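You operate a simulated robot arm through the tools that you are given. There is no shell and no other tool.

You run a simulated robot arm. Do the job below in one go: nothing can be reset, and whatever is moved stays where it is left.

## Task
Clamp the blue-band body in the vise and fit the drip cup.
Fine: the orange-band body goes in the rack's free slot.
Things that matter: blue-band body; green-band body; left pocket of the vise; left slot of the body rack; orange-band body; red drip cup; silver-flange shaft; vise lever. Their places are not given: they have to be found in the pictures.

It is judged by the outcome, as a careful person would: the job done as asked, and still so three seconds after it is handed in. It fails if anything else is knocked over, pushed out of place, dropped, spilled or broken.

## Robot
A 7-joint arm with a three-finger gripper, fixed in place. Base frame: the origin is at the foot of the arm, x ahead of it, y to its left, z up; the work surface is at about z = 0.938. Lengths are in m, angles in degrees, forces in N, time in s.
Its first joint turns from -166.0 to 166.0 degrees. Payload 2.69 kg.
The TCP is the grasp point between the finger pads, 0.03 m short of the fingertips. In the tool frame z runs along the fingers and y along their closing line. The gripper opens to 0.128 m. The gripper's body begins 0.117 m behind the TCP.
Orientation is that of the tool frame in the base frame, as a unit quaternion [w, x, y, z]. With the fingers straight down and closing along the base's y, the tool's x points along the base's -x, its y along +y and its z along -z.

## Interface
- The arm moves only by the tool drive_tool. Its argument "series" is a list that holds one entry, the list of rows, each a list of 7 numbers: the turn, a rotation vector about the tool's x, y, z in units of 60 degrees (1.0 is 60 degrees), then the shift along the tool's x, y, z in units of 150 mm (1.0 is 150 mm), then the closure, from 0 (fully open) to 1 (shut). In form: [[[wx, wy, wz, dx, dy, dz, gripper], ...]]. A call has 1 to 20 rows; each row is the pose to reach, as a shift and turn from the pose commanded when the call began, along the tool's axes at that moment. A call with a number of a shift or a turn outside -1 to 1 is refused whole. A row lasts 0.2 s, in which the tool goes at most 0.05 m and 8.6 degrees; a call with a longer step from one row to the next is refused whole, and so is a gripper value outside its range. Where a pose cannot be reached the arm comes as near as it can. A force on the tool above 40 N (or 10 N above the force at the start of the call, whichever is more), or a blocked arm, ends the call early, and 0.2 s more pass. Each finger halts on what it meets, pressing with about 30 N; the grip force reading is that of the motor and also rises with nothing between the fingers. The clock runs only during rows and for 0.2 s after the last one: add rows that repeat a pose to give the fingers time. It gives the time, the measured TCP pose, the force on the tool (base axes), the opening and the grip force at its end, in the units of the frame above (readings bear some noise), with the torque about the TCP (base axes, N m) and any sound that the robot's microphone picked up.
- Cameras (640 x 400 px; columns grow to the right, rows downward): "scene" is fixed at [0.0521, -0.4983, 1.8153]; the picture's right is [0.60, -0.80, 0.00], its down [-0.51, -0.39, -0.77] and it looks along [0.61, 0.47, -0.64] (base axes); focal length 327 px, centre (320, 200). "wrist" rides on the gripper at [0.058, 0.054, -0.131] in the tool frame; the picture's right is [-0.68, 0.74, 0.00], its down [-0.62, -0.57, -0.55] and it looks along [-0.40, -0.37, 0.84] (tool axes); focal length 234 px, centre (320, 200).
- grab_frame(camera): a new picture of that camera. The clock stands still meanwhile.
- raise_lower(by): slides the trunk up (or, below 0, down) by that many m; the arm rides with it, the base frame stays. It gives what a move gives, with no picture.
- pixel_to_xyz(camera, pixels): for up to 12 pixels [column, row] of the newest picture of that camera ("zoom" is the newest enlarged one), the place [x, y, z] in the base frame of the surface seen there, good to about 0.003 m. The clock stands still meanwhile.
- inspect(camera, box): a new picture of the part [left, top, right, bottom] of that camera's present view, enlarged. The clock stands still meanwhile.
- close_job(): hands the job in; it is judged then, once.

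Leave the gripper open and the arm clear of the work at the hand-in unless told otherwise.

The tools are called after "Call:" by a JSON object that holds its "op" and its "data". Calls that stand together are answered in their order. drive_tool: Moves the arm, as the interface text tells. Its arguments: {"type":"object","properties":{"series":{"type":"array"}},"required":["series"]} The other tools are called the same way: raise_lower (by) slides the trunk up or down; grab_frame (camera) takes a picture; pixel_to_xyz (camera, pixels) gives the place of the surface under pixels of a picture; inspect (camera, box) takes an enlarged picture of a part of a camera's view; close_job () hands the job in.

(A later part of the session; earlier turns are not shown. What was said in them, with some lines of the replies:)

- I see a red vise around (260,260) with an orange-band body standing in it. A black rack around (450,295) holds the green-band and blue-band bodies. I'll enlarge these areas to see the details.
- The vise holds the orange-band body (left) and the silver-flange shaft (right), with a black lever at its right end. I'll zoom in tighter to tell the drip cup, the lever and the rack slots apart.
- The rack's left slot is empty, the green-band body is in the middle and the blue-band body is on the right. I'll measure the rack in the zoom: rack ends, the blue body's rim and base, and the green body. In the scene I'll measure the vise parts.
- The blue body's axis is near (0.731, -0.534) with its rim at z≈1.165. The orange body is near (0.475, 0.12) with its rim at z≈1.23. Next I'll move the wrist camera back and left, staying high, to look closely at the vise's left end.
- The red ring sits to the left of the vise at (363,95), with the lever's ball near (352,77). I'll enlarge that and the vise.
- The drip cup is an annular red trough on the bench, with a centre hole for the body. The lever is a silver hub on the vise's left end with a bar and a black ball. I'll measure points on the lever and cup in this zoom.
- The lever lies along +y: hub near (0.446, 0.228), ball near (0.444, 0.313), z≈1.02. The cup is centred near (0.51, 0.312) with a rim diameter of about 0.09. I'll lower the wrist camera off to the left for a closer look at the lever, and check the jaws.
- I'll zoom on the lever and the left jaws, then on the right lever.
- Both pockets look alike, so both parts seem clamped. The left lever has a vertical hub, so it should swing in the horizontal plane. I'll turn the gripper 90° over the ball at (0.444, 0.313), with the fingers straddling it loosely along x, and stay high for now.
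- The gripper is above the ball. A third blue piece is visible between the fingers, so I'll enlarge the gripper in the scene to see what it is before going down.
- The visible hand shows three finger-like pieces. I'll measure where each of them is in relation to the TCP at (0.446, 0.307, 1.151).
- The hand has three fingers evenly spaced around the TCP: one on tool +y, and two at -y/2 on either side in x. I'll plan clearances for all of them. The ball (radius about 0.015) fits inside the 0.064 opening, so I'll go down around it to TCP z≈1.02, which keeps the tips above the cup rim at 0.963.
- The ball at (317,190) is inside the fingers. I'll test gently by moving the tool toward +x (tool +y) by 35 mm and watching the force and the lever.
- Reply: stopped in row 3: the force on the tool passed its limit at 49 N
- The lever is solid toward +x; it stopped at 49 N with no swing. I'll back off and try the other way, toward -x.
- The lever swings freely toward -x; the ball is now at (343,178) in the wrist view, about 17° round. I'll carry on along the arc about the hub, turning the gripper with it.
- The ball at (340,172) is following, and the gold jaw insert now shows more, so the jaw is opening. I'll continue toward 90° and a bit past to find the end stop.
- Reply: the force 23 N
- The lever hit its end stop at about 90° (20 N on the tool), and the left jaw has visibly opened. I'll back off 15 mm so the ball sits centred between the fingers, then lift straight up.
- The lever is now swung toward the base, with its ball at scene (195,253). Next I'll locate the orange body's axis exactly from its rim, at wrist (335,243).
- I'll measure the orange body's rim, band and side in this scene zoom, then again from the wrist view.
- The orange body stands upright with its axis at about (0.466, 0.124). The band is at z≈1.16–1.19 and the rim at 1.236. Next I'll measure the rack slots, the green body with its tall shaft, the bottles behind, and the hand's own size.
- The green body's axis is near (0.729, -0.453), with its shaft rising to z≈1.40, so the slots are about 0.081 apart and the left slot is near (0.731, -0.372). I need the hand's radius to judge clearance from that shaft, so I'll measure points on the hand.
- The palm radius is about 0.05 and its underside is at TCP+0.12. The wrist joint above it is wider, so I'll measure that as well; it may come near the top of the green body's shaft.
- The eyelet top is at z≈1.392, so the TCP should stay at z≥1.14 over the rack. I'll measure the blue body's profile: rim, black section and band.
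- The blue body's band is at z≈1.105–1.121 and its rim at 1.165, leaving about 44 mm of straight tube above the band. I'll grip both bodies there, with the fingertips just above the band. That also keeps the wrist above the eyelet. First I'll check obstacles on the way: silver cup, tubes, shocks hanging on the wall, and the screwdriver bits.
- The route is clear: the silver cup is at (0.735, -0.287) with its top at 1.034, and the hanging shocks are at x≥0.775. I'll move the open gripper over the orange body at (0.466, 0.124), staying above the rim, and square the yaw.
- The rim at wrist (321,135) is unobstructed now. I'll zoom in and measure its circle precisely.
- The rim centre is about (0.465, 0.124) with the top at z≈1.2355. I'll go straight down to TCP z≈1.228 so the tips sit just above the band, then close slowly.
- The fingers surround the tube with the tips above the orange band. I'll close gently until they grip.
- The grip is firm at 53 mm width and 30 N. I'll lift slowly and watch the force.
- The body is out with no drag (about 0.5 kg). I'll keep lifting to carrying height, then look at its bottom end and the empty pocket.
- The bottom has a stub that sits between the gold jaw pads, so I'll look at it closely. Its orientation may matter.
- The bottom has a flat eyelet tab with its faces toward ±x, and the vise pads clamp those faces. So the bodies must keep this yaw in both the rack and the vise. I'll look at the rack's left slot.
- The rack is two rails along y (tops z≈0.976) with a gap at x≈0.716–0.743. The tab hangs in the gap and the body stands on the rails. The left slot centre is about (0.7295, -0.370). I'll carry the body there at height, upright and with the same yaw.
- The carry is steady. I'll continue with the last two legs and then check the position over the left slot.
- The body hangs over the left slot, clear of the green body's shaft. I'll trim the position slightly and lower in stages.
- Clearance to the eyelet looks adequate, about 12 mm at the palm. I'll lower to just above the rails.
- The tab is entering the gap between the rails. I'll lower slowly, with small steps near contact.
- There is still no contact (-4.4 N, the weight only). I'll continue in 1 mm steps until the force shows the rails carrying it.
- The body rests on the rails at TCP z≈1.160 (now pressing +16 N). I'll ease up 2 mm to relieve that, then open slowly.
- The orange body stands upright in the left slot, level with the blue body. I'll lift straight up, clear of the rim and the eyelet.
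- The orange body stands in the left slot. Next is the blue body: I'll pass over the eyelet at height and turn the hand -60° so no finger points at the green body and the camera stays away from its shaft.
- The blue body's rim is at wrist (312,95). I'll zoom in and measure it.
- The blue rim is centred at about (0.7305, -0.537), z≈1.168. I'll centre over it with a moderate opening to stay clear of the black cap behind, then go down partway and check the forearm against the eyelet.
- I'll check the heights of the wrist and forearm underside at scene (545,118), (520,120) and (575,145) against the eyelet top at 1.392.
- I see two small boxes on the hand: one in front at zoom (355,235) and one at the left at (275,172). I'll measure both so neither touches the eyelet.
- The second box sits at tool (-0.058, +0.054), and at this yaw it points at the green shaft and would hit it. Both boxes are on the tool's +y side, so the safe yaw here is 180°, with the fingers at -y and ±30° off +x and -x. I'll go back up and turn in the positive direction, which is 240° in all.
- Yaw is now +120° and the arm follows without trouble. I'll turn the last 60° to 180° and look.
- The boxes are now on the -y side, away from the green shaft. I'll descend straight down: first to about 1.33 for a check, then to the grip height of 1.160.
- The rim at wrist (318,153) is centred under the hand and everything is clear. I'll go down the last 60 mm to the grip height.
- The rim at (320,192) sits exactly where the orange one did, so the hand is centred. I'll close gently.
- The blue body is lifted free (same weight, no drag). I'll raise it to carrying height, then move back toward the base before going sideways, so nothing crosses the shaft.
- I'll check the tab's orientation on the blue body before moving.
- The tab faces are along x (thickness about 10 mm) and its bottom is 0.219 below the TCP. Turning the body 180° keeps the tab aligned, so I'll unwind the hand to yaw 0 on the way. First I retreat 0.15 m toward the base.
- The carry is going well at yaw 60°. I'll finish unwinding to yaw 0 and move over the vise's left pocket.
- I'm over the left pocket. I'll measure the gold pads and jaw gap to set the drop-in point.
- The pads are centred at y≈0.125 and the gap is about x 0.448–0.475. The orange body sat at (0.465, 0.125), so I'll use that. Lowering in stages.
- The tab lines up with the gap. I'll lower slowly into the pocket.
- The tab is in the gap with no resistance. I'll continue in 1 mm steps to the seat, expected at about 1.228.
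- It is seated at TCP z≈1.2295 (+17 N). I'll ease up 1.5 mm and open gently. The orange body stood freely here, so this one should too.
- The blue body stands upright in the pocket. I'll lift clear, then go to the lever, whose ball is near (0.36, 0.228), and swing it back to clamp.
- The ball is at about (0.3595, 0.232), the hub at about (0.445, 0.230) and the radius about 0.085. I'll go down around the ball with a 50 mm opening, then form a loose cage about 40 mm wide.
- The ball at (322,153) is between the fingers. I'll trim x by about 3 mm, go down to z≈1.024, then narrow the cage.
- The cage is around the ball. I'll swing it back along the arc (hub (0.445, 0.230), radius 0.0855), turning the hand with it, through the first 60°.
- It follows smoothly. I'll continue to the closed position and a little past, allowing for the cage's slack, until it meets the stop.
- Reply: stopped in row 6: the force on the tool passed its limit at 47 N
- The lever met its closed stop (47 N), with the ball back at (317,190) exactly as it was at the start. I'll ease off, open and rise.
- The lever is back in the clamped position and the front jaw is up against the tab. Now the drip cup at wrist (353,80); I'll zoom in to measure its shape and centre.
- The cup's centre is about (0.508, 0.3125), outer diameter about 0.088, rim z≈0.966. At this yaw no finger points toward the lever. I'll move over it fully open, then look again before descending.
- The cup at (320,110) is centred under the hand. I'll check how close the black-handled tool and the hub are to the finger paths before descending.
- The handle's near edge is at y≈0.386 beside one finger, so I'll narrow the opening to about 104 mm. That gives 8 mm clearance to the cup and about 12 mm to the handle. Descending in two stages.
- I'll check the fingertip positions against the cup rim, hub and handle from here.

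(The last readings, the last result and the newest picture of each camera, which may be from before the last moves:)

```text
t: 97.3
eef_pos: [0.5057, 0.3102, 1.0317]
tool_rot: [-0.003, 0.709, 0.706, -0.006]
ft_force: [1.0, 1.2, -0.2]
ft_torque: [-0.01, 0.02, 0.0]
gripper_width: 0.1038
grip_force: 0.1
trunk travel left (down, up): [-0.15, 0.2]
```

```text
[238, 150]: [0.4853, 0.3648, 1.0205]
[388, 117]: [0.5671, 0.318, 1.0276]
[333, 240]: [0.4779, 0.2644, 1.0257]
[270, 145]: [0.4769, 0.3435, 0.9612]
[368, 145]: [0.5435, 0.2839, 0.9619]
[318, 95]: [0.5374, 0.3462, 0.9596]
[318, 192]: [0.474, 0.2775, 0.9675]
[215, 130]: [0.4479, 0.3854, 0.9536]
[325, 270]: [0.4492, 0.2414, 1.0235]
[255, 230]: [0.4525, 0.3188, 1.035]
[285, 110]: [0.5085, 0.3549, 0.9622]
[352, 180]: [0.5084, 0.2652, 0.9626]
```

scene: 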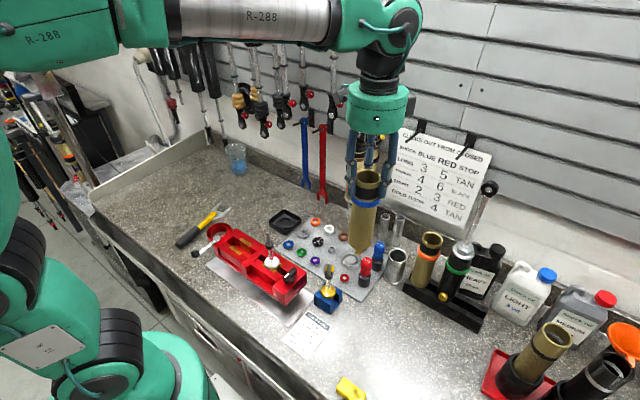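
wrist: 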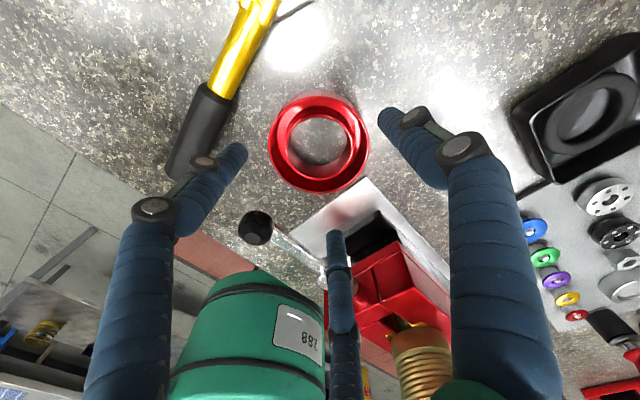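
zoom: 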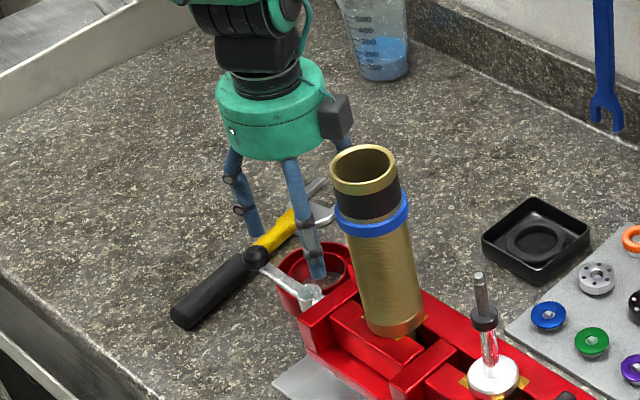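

The fingers ring the cup evenly with clear gaps to the hub and handle. I'll lower to TCP z≈0.976 (tips 8 mm above the bench) and close gently on the outer wall.

Call:
{"op": "drive_tool", "data": {"series": [[[0, 0, 0, 0.005, 0.008, 0.08, 0.19], [0, 0, 0, 0.005, 0.008, 0.16, 0.19], [0, 0, 0, 0.005, 0.008, 0.24, 0.19], [0, 0, 0, 0.005, 0.008, 0.31, 0.19], [0, 0, 0, 0.005, 0.008, 0.365, 0.19], [0, 0, 0, 0.005, 0.008, 0.365, 0.19]]]}}

Call:
{"op": "drive_tool", "data": {"series": [[[0, 0, 0, 0, 0, 0, 0.23], [0, 0, 0, 0, 0, 0, 0.26], [0, 0, 0, 0, 0, 0, 0.28], [0, 0, 0, 0, 0, 0, 0.3], [0, 0, 0, 0, 0, 0, 0.32], [0, 0, 0, 0, 0, 0, 0.34], [0, 0, 0, 0, 0, 0, 0.37], [0, 0, 0, 0, 0, 0, 0.42], [0, 0, 0, 0, 0, 0, 0.5], [0, 0, 0, 0, 0, 0, 0.5]]]}}

Call:
{"op": "grab_frame", "data": {"camera": "wrist"}}

Call:
{"op": "inspect", "data": {"camera": "scene", "box": [160, 150, 280, 270]}}

```text
t: 98.7
eef_pos: [0.5079, 0.3127, 0.9766]
tool_rot: [-0.004, 0.708, 0.706, -0.005]
ft_force: [0.4, 0.4, -0.2]
ft_torque: [0.0, 0.02, 0.03]
gripper_width: 0.1037
grip_force: 0.2
trunk travel left (down, up): [-0.15, 0.2]
```

```text
t: 100.9
eef_pos: [0.5064, 0.3137, 0.9773]
tool_rot: [-0.003, 0.709, 0.706, -0.006]
ft_force: [-0.4, -0.6, 4.6]
ft_torque: [0.02, -0.02, 0.04]
gripper_width: 0.0904
grip_force: 29.6
trunk travel left (down, up): [-0.15, 0.2]
```

```text
taken
```

wrist: 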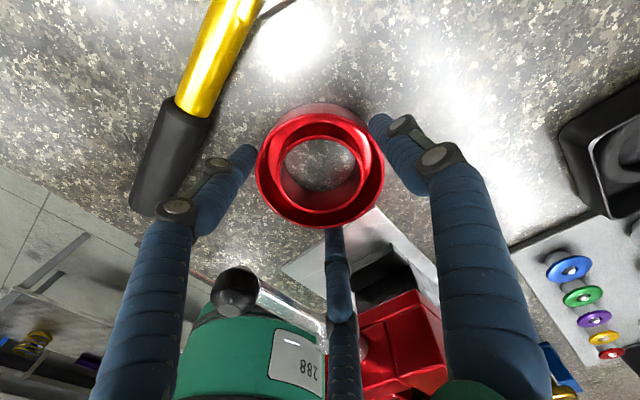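

```text
3.33 times, centred on (220, 210) of scene
```

zoom: 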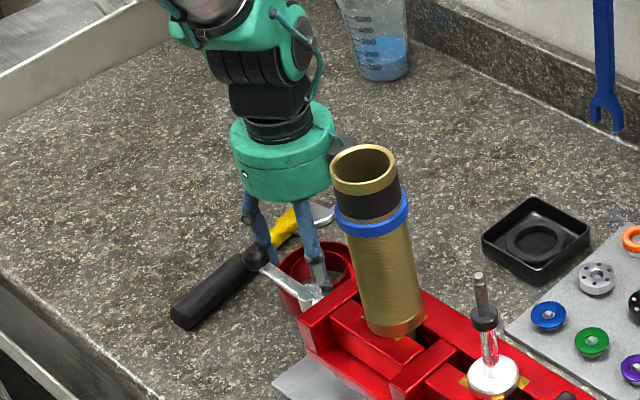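

The cup is gripped at 90 mm width, 30 N. The lever ball is only about 3 mm from the cup's edge in plan, so I'll lift slightly, shift 15 mm toward +x, then rise.

Call:
{"op": "drive_tool", "data": {"series": [[[0, 0, 0, 0, 0, -0.02, 0.6], [0, 0, 0, 0, 0, -0.05, 0.6], [0, 0, 0, 0, 0.03, -0.08, 0.6], [0, 0, 0, 0, 0.07, -0.1, 0.6], [0, 0, 0, 0, 0.1, -0.12, 0.6], [0, 0, 0, 0, 0.11, -0.15, 0.6]]]}}

Call:
{"op": "grab_frame", "data": {"camera": "wrist"}}

```text
t: 102.3
eef_pos: [0.5249, 0.3127, 1.0001]
tool_rot: [-0.003, 0.709, 0.705, -0.006]
ft_force: [0.2, -0.2, -1.2]
ft_torque: [0.02, 0.0, -0.04]
gripper_width: 0.0904
grip_force: 30.2
trunk travel left (down, up): [-0.15, 0.2]
```

```text
taken
```

wrist: 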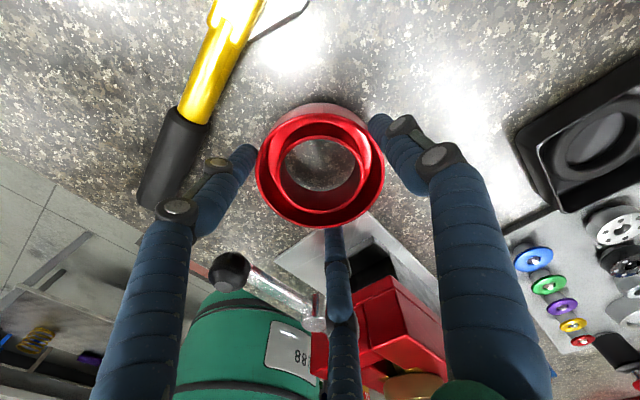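

The cup is held securely and is clear of the ball. I'll raise it above the body's rim.

Call:
{"op": "drive_tool", "data": {"series": [[[0, 0, 0, 0, 0, -0.15, 0.6], [0, 0, 0, 0, 0, -0.35, 0.6], [0, 0, 0, 0, 0, -0.6, 0.6], [0, 0, 0, 0, 0, -0.85, 0.6], [0, 0, 0, 0, 0, -1, 0.6]]]}}

Call:
{"op": "drive_tool", "data": {"series": [[[0, 0, 0, 0, 0, -0.25, 0.6], [0, 0, 0, 0, 0, -0.5, 0.6], [0, 0, 0, 0, 0, -0.75, 0.6], [0, 0, 0, 0, 0, -1, 0.6], [0, 0, 0, 0, 0, -1, 0.6]]]}}

Call:
{"op": "drive_tool", "data": {"series": [[[0, 0, 0, 0, 0, -0.2, 0.6], [0, 0, 0, 0, 0, -0.35, 0.6], [0, 0, 0, 0, 0, -0.35, 0.6]]]}}

Call:
{"op": "grab_frame", "data": {"camera": "scene"}}

Call:
{"op": "grab_frame", "data": {"camera": "wrist"}}

```text
t: 103.5
eef_pos: [0.5274, 0.3118, 1.1495]
tool_rot: [-0.003, 0.709, 0.705, -0.006]
ft_force: [0.4, 1.7, -0.5]
ft_torque: [-0.01, 0.02, -0.01]
gripper_width: 0.0904
grip_force: 29.7
trunk travel left (down, up): [-0.15, 0.2]
```

```text
t: 104.7
eef_pos: [0.5285, 0.309, 1.3002]
tool_rot: [-0.003, 0.709, 0.705, -0.005]
ft_force: [-0.8, -0.4, -0.5]
ft_torque: [0.02, -0.03, 0.0]
gripper_width: 0.0905
grip_force: 30.0
trunk travel left (down, up): [-0.15, 0.2]
```

```text
t: 105.5
eef_pos: [0.5301, 0.3126, 1.3525]
tool_rot: [-0.003, 0.709, 0.705, -0.007]
ft_force: [-0.6, -0.1, -1.5]
ft_torque: [-0.03, -0.04, 0.02]
gripper_width: 0.0906
grip_force: 29.5
trunk travel left (down, up): [-0.15, 0.2]
```

```text
taken
```

scene: 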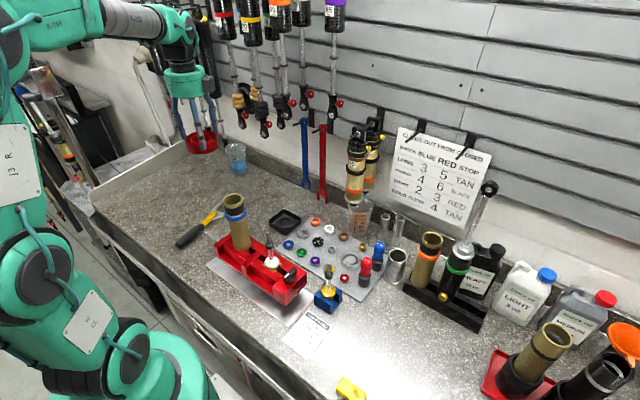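

```text
taken
```

wrist: 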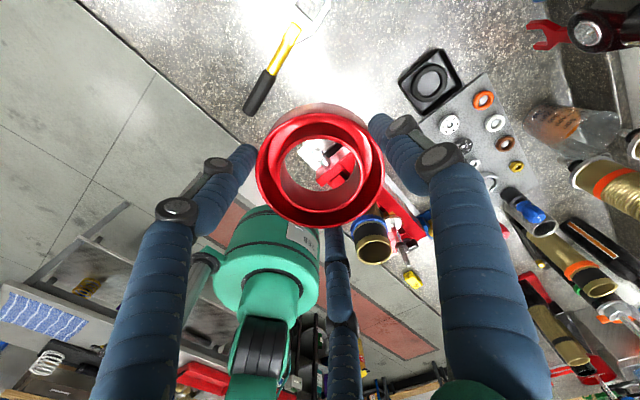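

I'll measure the clamped body's rim from both cameras to set the fitting position.

Call:
{"op": "inspect", "data": {"camera": "scene", "box": [210, 180, 270, 250]}}

Call:
{"op": "pixel_to_xyz", "data": {"camera": "wrist", "pixels": [[357, 250], [392, 250], [375, 236], [372, 264], [362, 240], [388, 240], [361, 259], [386, 260]]}}

Call:
{"op": "inspect", "data": {"camera": "wrist", "box": [340, 200, 410, 270]}}

```text
5.71 times, centred on (240, 215) of scene
```

zoom: 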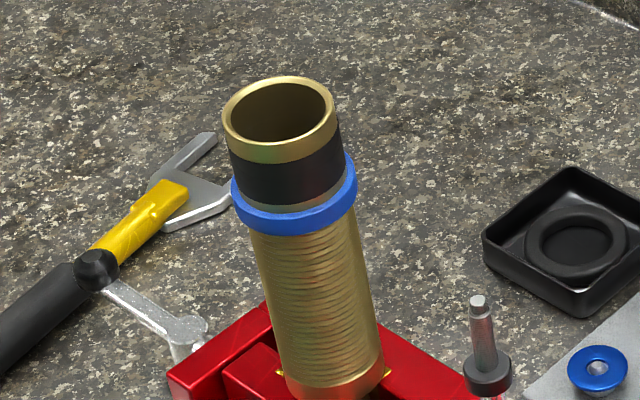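

```text
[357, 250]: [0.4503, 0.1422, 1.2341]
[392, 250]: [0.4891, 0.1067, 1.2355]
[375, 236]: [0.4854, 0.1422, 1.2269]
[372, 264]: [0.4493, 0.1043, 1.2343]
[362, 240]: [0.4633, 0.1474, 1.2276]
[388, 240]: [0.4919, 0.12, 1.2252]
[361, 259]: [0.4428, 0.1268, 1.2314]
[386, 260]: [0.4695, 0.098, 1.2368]
```

```text
5.71 times, centred on (375, 235) of wrist
```

zoom: 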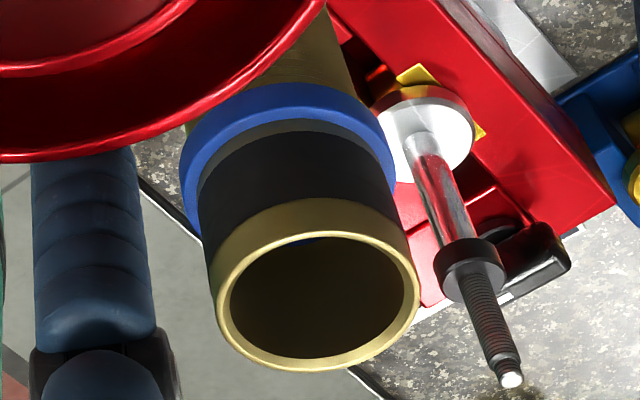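

Call:
{"op": "pixel_to_xyz", "data": {"camera": "zoom", "pixels": [[221, 305], [414, 290], [318, 234], [316, 364], [250, 252], [385, 248], [250, 350], [390, 345]]}}

Call:
{"op": "inspect", "data": {"camera": "scene", "box": [210, 180, 270, 250]}}

Call:
{"op": "pixel_to_xyz", "data": {"camera": "zoom", "pixels": [[224, 112], [334, 105], [272, 79], [282, 145], [238, 90], [318, 85], [240, 138], [320, 135], [270, 155], [295, 225], [290, 215], [300, 300]]}}

```text
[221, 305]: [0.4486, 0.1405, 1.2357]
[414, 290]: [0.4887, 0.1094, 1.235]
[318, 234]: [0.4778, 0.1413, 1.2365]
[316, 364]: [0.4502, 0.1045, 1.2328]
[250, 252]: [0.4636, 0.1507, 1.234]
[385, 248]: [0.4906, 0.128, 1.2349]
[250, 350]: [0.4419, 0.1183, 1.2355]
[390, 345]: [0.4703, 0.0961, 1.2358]
```

```text
5.71 times, centred on (240, 215) of scene
```

zoom: 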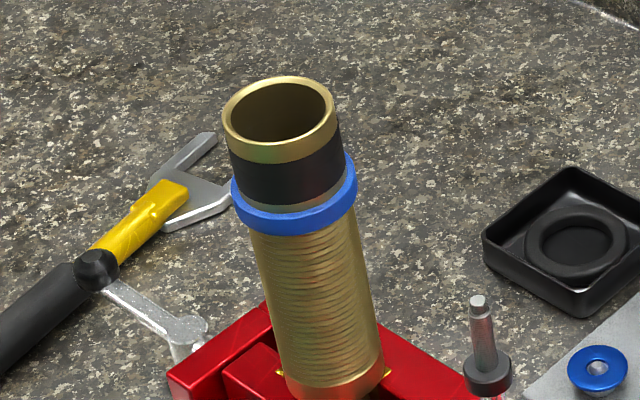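

```text
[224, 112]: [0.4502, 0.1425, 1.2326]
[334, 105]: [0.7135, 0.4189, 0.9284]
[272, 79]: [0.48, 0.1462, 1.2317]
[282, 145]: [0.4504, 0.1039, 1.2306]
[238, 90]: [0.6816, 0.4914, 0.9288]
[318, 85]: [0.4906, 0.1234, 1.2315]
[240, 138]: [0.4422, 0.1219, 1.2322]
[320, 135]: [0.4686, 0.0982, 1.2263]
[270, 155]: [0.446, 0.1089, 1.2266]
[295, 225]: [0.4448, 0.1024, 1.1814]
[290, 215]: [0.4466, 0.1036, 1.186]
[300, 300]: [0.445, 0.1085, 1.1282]
```

Both cameras put the rim centre at about (0.4665, 0.1235), z≈1.235. I'll bring the cup over it at height.

Call:
{"op": "drive_tool", "data": {"series": [[[0, 0, 0, -0.15, -0.05, 0, 0.6], [0, 0, 0, -0.31, -0.1, 0, 0.6], [0, 0, 0, -0.47, -0.15, 0, 0.6], [0, 0, 0, -0.63, -0.2, 0, 0.6], [0, 0, 0, -0.79, -0.25, 0, 0.6], [0, 0, 0, -0.933, -0.3, 0, 0.6], [0, 0, 0, -0.933, -0.3, 0, 0.6]]]}}

Call:
{"op": "drive_tool", "data": {"series": [[[0, 0, 0, -0.1, -0.04, 0, 0.6], [0, 0, 0, -0.2, -0.08, 0, 0.6], [0, 0, 0, -0.327, -0.12, 0, 0.6], [0, 0, 0, -0.327, -0.12, 0, 0.6], [0, 0, 0, -0.327, -0.12, 0, 0.6]]]}}

Call:
{"op": "grab_frame", "data": {"camera": "wrist"}}

Call:
{"op": "inspect", "data": {"camera": "scene", "box": [170, 80, 300, 270]}}

```text
t: 107.1
eef_pos: [0.4823, 0.1717, 1.3539]
tool_rot: [-0.004, 0.709, 0.706, -0.005]
ft_force: [-0.4, -1.3, -0.4]
ft_torque: [-0.01, -0.01, 0.01]
gripper_width: 0.0905
grip_force: 30.0
trunk travel left (down, up): [-0.15, 0.2]
```

```text
t: 108.3
eef_pos: [0.465, 0.125, 1.3533]
tool_rot: [-0.004, 0.71, 0.705, -0.006]
ft_force: [-0.6, 0.5, -1.5]
ft_torque: [0.03, -0.05, 0.01]
gripper_width: 0.0902
grip_force: 30.0
trunk travel left (down, up): [-0.15, 0.2]
```

```text
taken
```

wrist: 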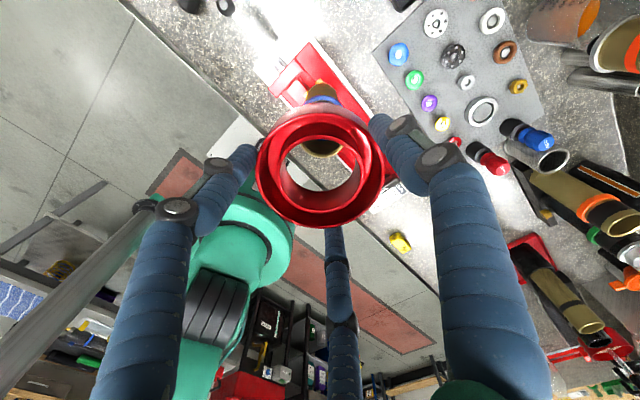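

```text
2.11 times, centred on (235, 175) of scene
```

zoom: 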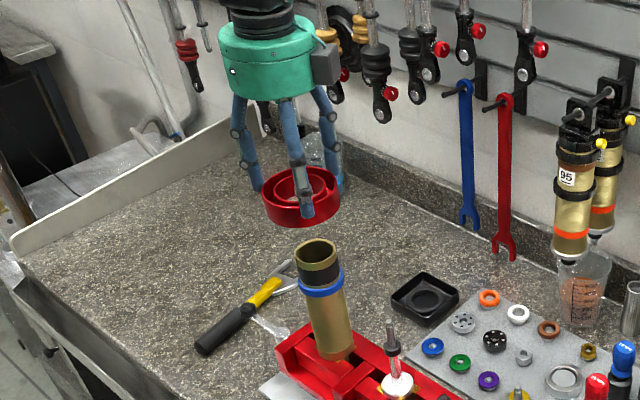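

I'll measure the cup's own rim in the hand to confirm it is centred on the TCP.

Call:
{"op": "inspect", "data": {"camera": "wrist", "box": [240, 80, 400, 240]}}

Call:
{"op": "pixel_to_xyz", "data": {"camera": "zoom", "pixels": [[320, 80], [200, 180], [435, 180], [320, 345], [245, 110], [395, 110], [245, 310], [395, 310], [258, 210], [378, 210], [318, 140], [318, 260]]}}

```text
2.50 times, centred on (320, 160) of wrist
```

zoom: 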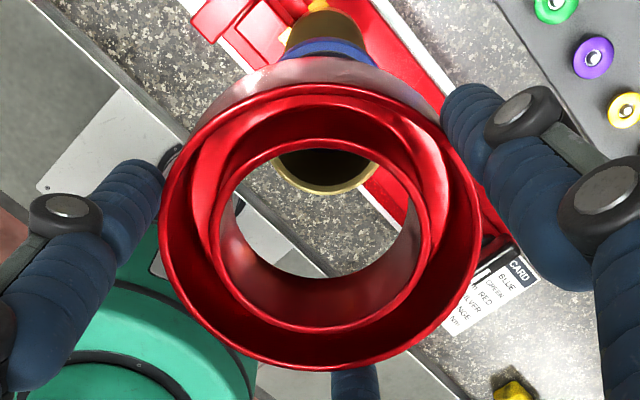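

```text
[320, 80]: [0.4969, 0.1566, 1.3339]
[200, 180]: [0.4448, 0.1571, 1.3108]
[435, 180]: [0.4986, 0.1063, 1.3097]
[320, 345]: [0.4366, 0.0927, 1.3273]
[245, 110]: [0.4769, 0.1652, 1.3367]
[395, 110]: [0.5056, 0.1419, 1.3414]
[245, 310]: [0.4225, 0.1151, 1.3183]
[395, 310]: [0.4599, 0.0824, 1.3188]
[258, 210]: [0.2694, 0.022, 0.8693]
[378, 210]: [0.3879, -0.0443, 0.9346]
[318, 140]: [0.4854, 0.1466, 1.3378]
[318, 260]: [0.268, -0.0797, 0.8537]
```

Call:
{"op": "pixel_to_xyz", "data": {"camera": "zoom", "pixels": [[320, 88], [164, 225], [477, 225], [320, 365], [205, 130], [435, 130], [210, 328], [432, 328], [213, 235], [426, 235], [318, 330], [320, 142]]}}

```text
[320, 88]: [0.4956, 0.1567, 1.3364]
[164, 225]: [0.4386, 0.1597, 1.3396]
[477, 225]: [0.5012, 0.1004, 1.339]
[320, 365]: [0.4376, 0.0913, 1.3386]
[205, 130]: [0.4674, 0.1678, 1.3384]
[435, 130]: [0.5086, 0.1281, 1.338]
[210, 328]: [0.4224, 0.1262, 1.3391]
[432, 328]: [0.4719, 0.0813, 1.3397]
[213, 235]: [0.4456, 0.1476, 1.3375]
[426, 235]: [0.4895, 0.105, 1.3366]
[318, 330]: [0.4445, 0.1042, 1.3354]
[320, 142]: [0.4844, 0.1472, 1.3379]
```

The cup's centre fits at (0.4655, 0.1245) with hole radius about 0.029, against a tube radius of about 0.0255. I need only a 1 mm shift. I'll lower to just above the rim and recheck.

Call:
{"op": "drive_tool", "data": {"series": [[[0, 0, 0, -0.007, 0.007, 0.12, 0.6], [0, 0, 0, -0.007, 0.007, 0.24, 0.6], [0, 0, 0, -0.007, 0.007, 0.36, 0.6], [0, 0, 0, -0.007, 0.007, 0.45, 0.6], [0, 0, 0, -0.007, 0.007, 0.45, 0.6]]]}}

Call:
{"op": "inspect", "data": {"camera": "wrist", "box": [240, 80, 400, 240]}}

Call:
{"op": "inspect", "data": {"camera": "scene", "box": [190, 130, 290, 250]}}

```text
t: 109.5
eef_pos: [0.4662, 0.1245, 1.2856]
tool_rot: [-0.003, 0.709, 0.705, -0.005]
ft_force: [0.5, -0.5, -0.8]
ft_torque: [-0.03, 0.0, 0.01]
gripper_width: 0.09
grip_force: 30.9
trunk travel left (down, up): [-0.15, 0.2]
```

```text
2.50 times, centred on (320, 160) of wrist
```

zoom: 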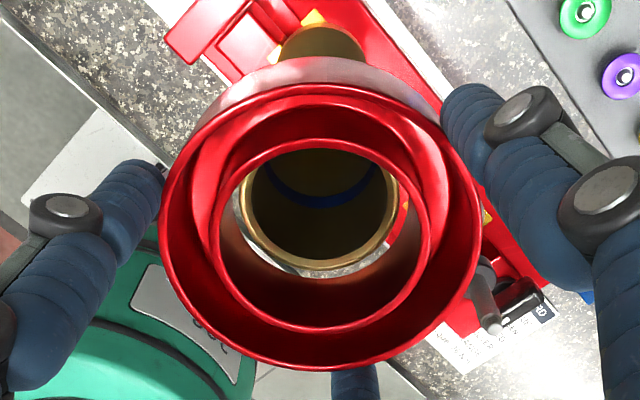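

```text
3.33 times, centred on (240, 190) of scene
```

zoom: 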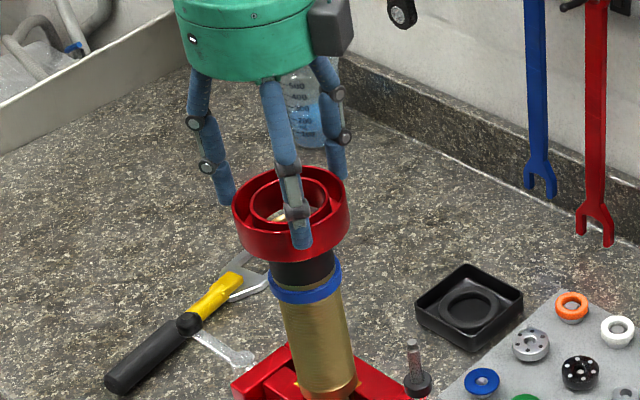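

The tube rim shows centred through the cup's hole. I'll lower slowly over the rim and watch the forces.

Call:
{"op": "drive_tool", "data": {"series": [[[0, 0, 0, 0, 0, 0.02, 0.6], [0, 0, 0, 0, 0, 0.04, 0.6], [0, 0, 0, 0, 0, 0.06, 0.6], [0, 0, 0, 0, 0, 0.08, 0.6], [0, 0, 0, 0, 0, 0.1, 0.6], [0, 0, 0, 0, 0, 0.12, 0.6], [0, 0, 0, 0, 0, 0.14, 0.6], [0, 0, 0, 0, 0, 0.16, 0.6]]]}}

Call:
{"op": "inspect", "data": {"camera": "wrist", "box": [240, 80, 400, 240]}}

```text
t: 111.3
eef_pos: [0.4659, 0.1228, 1.2631]
tool_rot: [-0.004, 0.709, 0.705, -0.006]
ft_force: [0.7, -0.4, -1.1]
ft_torque: [0.01, 0.0, 0.0]
gripper_width: 0.0904
grip_force: 30.3
trunk travel left (down, up): [-0.15, 0.2]
```

```text
2.50 times, centred on (320, 160) of wrist
```

zoom: 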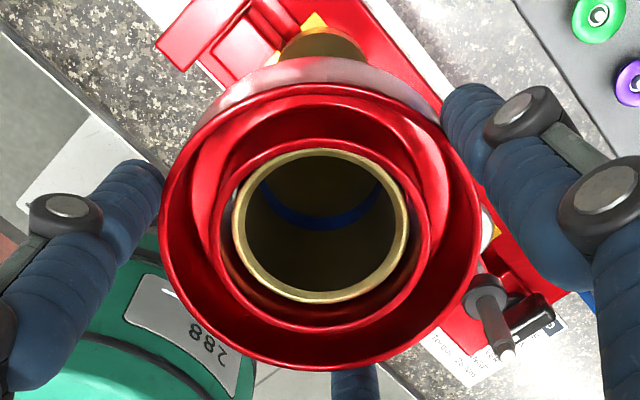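

The rim is inside the cup with no contact force. I'll keep going down toward the blue band.

Call:
{"op": "drive_tool", "data": {"series": [[[0, 0, 0, 0, 0, 0.02, 0.6], [0, 0, 0, 0, 0, 0.04, 0.6], [0, 0, 0, 0, 0, 0.06, 0.6], [0, 0, 0, 0, 0, 0.08, 0.6], [0, 0, 0, 0, 0, 0.1, 0.6], [0, 0, 0, 0, 0, 0.12, 0.6], [0, 0, 0, 0, 0, 0.14, 0.6], [0, 0, 0, 0, 0, 0.155, 0.6], [0, 0, 0, 0, 0, 0.17, 0.6]]]}}

Call:
{"op": "inspect", "data": {"camera": "scene", "box": [200, 150, 280, 250]}}

```text
t: 113.3
eef_pos: [0.4632, 0.123, 1.2374]
tool_rot: [-0.002, 0.709, 0.705, -0.005]
ft_force: [-1.5, -0.2, 8.1]
ft_torque: [0.06, -0.18, 0.03]
gripper_width: 0.0902
grip_force: 30.2
trunk travel left (down, up): [-0.15, 0.2]
```

```text
4.00 times, centred on (240, 200) of scene
```

zoom: 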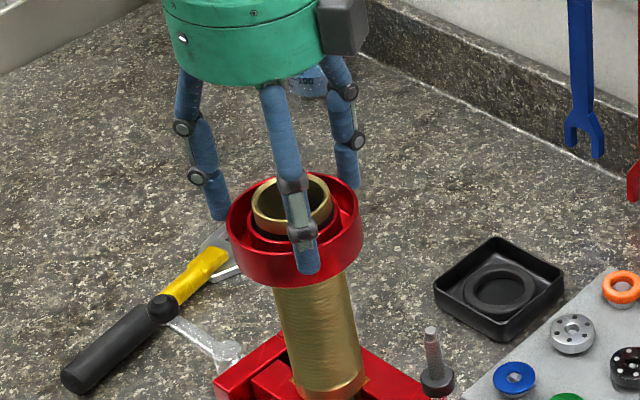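

Contact is at TCP z≈1.237 (+8 N), about the height expected for the cup's underside on the band. I'll press 1.5 mm more to see whether it is solid.

Call:
{"op": "drive_tool", "data": {"series": [[[0, 0, 0, 0, 0, 0.005, 0.6], [0, 0, 0, 0, 0, 0.01, 0.6]]]}}

Call:
{"op": "inspect", "data": {"camera": "wrist", "box": [240, 80, 400, 240]}}

```text
t: 113.9
eef_pos: [0.4641, 0.1228, 1.2365]
tool_rot: [-0.003, 0.709, 0.706, -0.005]
ft_force: [-1.3, 0.8, 23.2]
ft_torque: [-0.03, 0.01, 0.05]
gripper_width: 0.0907
grip_force: 29.9
trunk travel left (down, up): [-0.15, 0.2]
```

```text
2.50 times, centred on (320, 160) of wrist
```

zoom: 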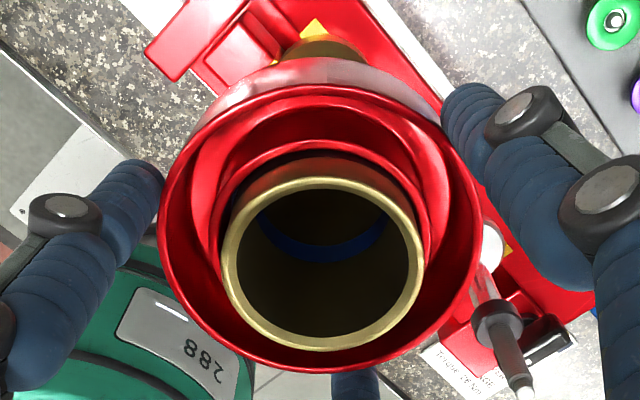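

It is solid (23 N, no sideways torque), so the cup sits on the band. I'll relieve the load, open gently and check that it stays put.

Call:
{"op": "drive_tool", "data": {"series": [[[0, 0, 0, 0, 0, -0.01, 0.6], [0, 0, 0, 0, 0, -0.012, 0.6], [0, 0, 0, 0, 0, -0.012, 0.28], [0, 0, 0, 0, 0, -0.012, 0.26], [0, 0, 0, 0, 0, -0.012, 0.23], [0, 0, 0, 0, 0, -0.012, 0.2], [0, 0, 0, 0, 0, -0.012, 0.15], [0, 0, 0, 0, 0, -0.012, 0.1]]]}}

Call:
{"op": "inspect", "data": {"camera": "scene", "box": [200, 150, 280, 250]}}

Call:
{"op": "grab_frame", "data": {"camera": "wrist"}}

```text
t: 115.7
eef_pos: [0.4645, 0.1238, 1.2366]
tool_rot: [-0.004, 0.709, 0.706, -0.006]
ft_force: [-0.3, 0.3, -0.1]
ft_torque: [-0.03, 0.0, 0.01]
gripper_width: 0.1153
grip_force: 0.1
trunk travel left (down, up): [-0.15, 0.2]
```

```text
4.00 times, centred on (240, 200) of scene
```

zoom: 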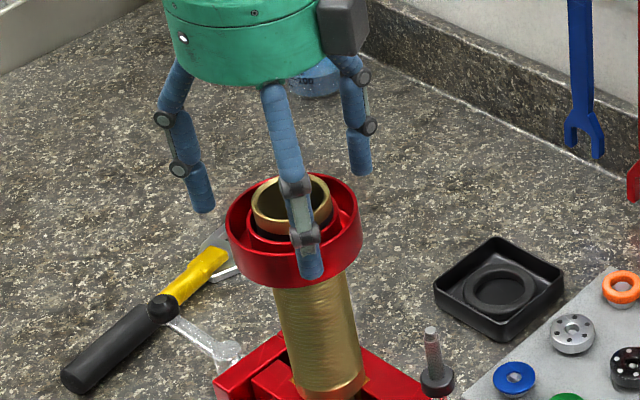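

```text
taken
```

wrist: 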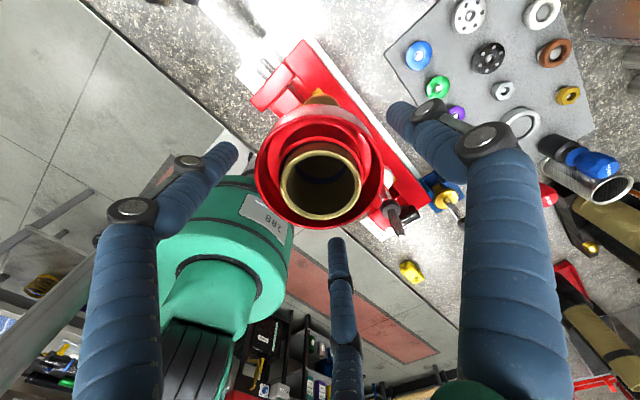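

The cup sits level on the body. I'll lift straight up and back the arm away, then check the whole scene.

Call:
{"op": "drive_tool", "data": {"series": [[[0, 0, 0, 0, 0, -0.1, 0.1], [0, 0, 0, 0, 0, -0.25, 0.1], [0, 0, 0, 0, 0, -0.5, 0.05], [0, 0, 0, 0, 0, -0.75, 0], [0, 0, 0, 0, 0, -1, 0]]]}}

Call:
{"op": "drive_tool", "data": {"series": [[[0, 0, 0, 0.2, 0, -0.1, 0], [0, 0, 0, 0.45, 0, -0.2, 0], [0, 0, 0, 0.7, 0, -0.3, 0], [0, 0, 0, 0.95, -0.1, -0.3, 0]]]}}

Call:
{"op": "grab_frame", "data": {"camera": "scene"}}

Call:
{"op": "inspect", "data": {"camera": "scene", "box": [180, 170, 310, 310]}}

Call:
{"op": "inspect", "data": {"camera": "scene", "box": [380, 170, 540, 340]}}

Call:
{"op": "grab_frame", "data": {"camera": "wrist"}}

```text
t: 116.9
eef_pos: [0.4662, 0.1227, 1.3887]
tool_rot: [-0.004, 0.709, 0.705, -0.006]
ft_force: [0.7, 0.6, 0.0]
ft_torque: [0.03, 0.01, 0.03]
gripper_width: 0.1282
grip_force: 0.0
trunk travel left (down, up): [-0.15, 0.2]
```

```text
t: 117.9
eef_pos: [0.4528, 0.2654, 1.4334]
tool_rot: [-0.004, 0.71, 0.704, -0.006]
ft_force: [-0.4, -0.3, -0.2]
ft_torque: [-0.01, 0.04, 0.0]
gripper_width: 0.128
grip_force: 0.1
trunk travel left (down, up): [-0.15, 0.2]
```

```text
taken
```

scene: 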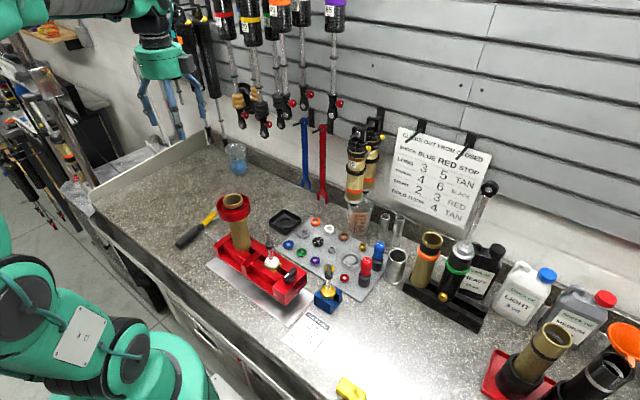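

```text
2.86 times, centred on (245, 240) of scene
```

zoom: 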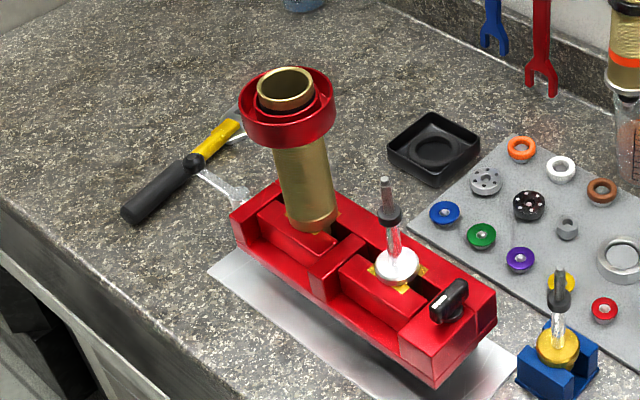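

```text
2.35 times, centred on (460, 255) of scene
```

zoom: 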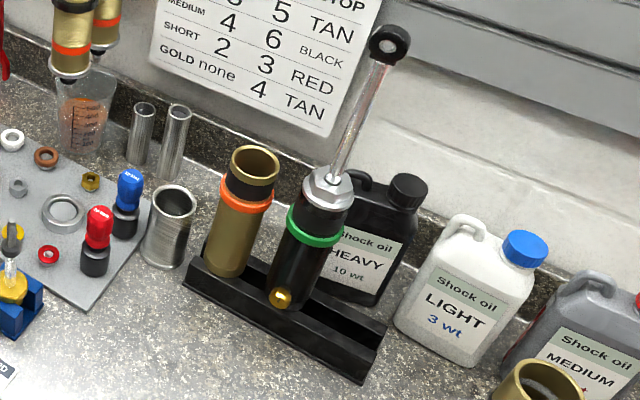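

```text
taken
```

wrist: 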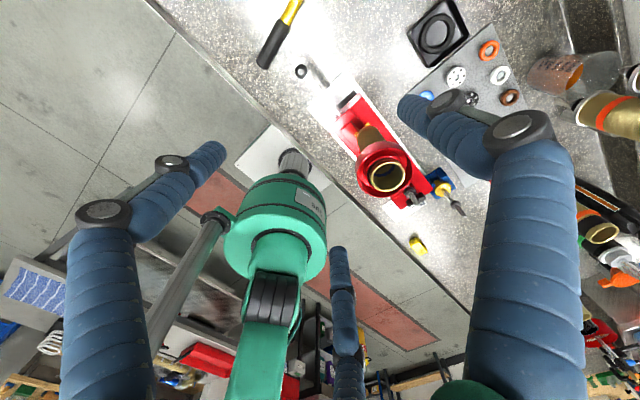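

The blue body is in the left pocket with the cup on it and the lever in its closed position. The orange body is in the left slot, and the green body and the shaft have not moved. One last close check of the cup's level and the lever/jaw.

Call:
{"op": "inspect", "data": {"camera": "scene", "box": [200, 180, 270, 270]}}

Call:
{"op": "pixel_to_xyz", "data": {"camera": "zoom", "pixels": [[262, 110], [298, 68], [380, 115], [325, 168], [300, 110], [345, 110], [330, 320], [200, 300], [130, 240], [270, 320], [290, 150], [360, 150]]}}

```text
4.44 times, centred on (235, 225) of scene
```

zoom: 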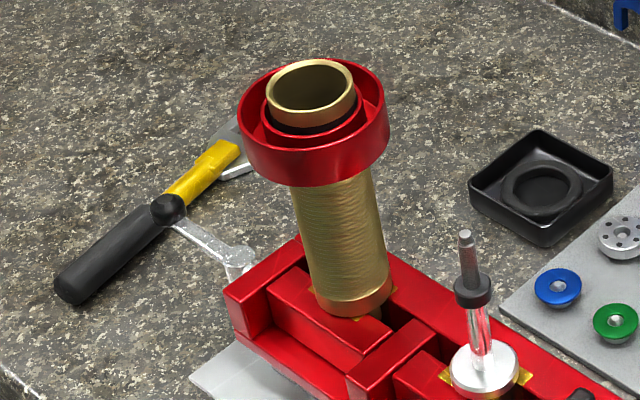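

```text
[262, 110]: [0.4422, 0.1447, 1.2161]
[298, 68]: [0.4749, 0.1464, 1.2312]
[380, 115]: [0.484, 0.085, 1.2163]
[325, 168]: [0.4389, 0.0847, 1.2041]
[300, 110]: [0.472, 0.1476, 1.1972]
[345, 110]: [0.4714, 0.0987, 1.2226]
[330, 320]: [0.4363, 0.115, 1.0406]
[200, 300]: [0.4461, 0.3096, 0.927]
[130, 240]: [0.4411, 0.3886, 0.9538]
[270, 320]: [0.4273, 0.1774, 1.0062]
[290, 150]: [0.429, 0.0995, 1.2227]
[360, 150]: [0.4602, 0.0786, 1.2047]
```

The cup is level on the band, the jaw is closed on the tab, the gripper is open and the arm is clear. Handing the job in.

Call:
{"op": "close_job", "data": {}}

```text
The job is handed in.
```

The job is done and handed in; I haven't seen the judge's result.

- **Blue-band body:** it stands in the left pocket of the vise. The lever is back against its closed stop, in the same position as at the start.
- **Drip cup:** it sits level on the blue band. It was solid when I pressed down on it and stayed put when released.
- **Orange-band body:** it stands upright in the rack's left slot.
- **Everything else:** in the final pictures the green-band body, the silver-flange shaft and the other items look undisturbed. Nothing was dropped or knocked over.

The gripper is open and the arm is above and to the left of the vise, clear of the work.
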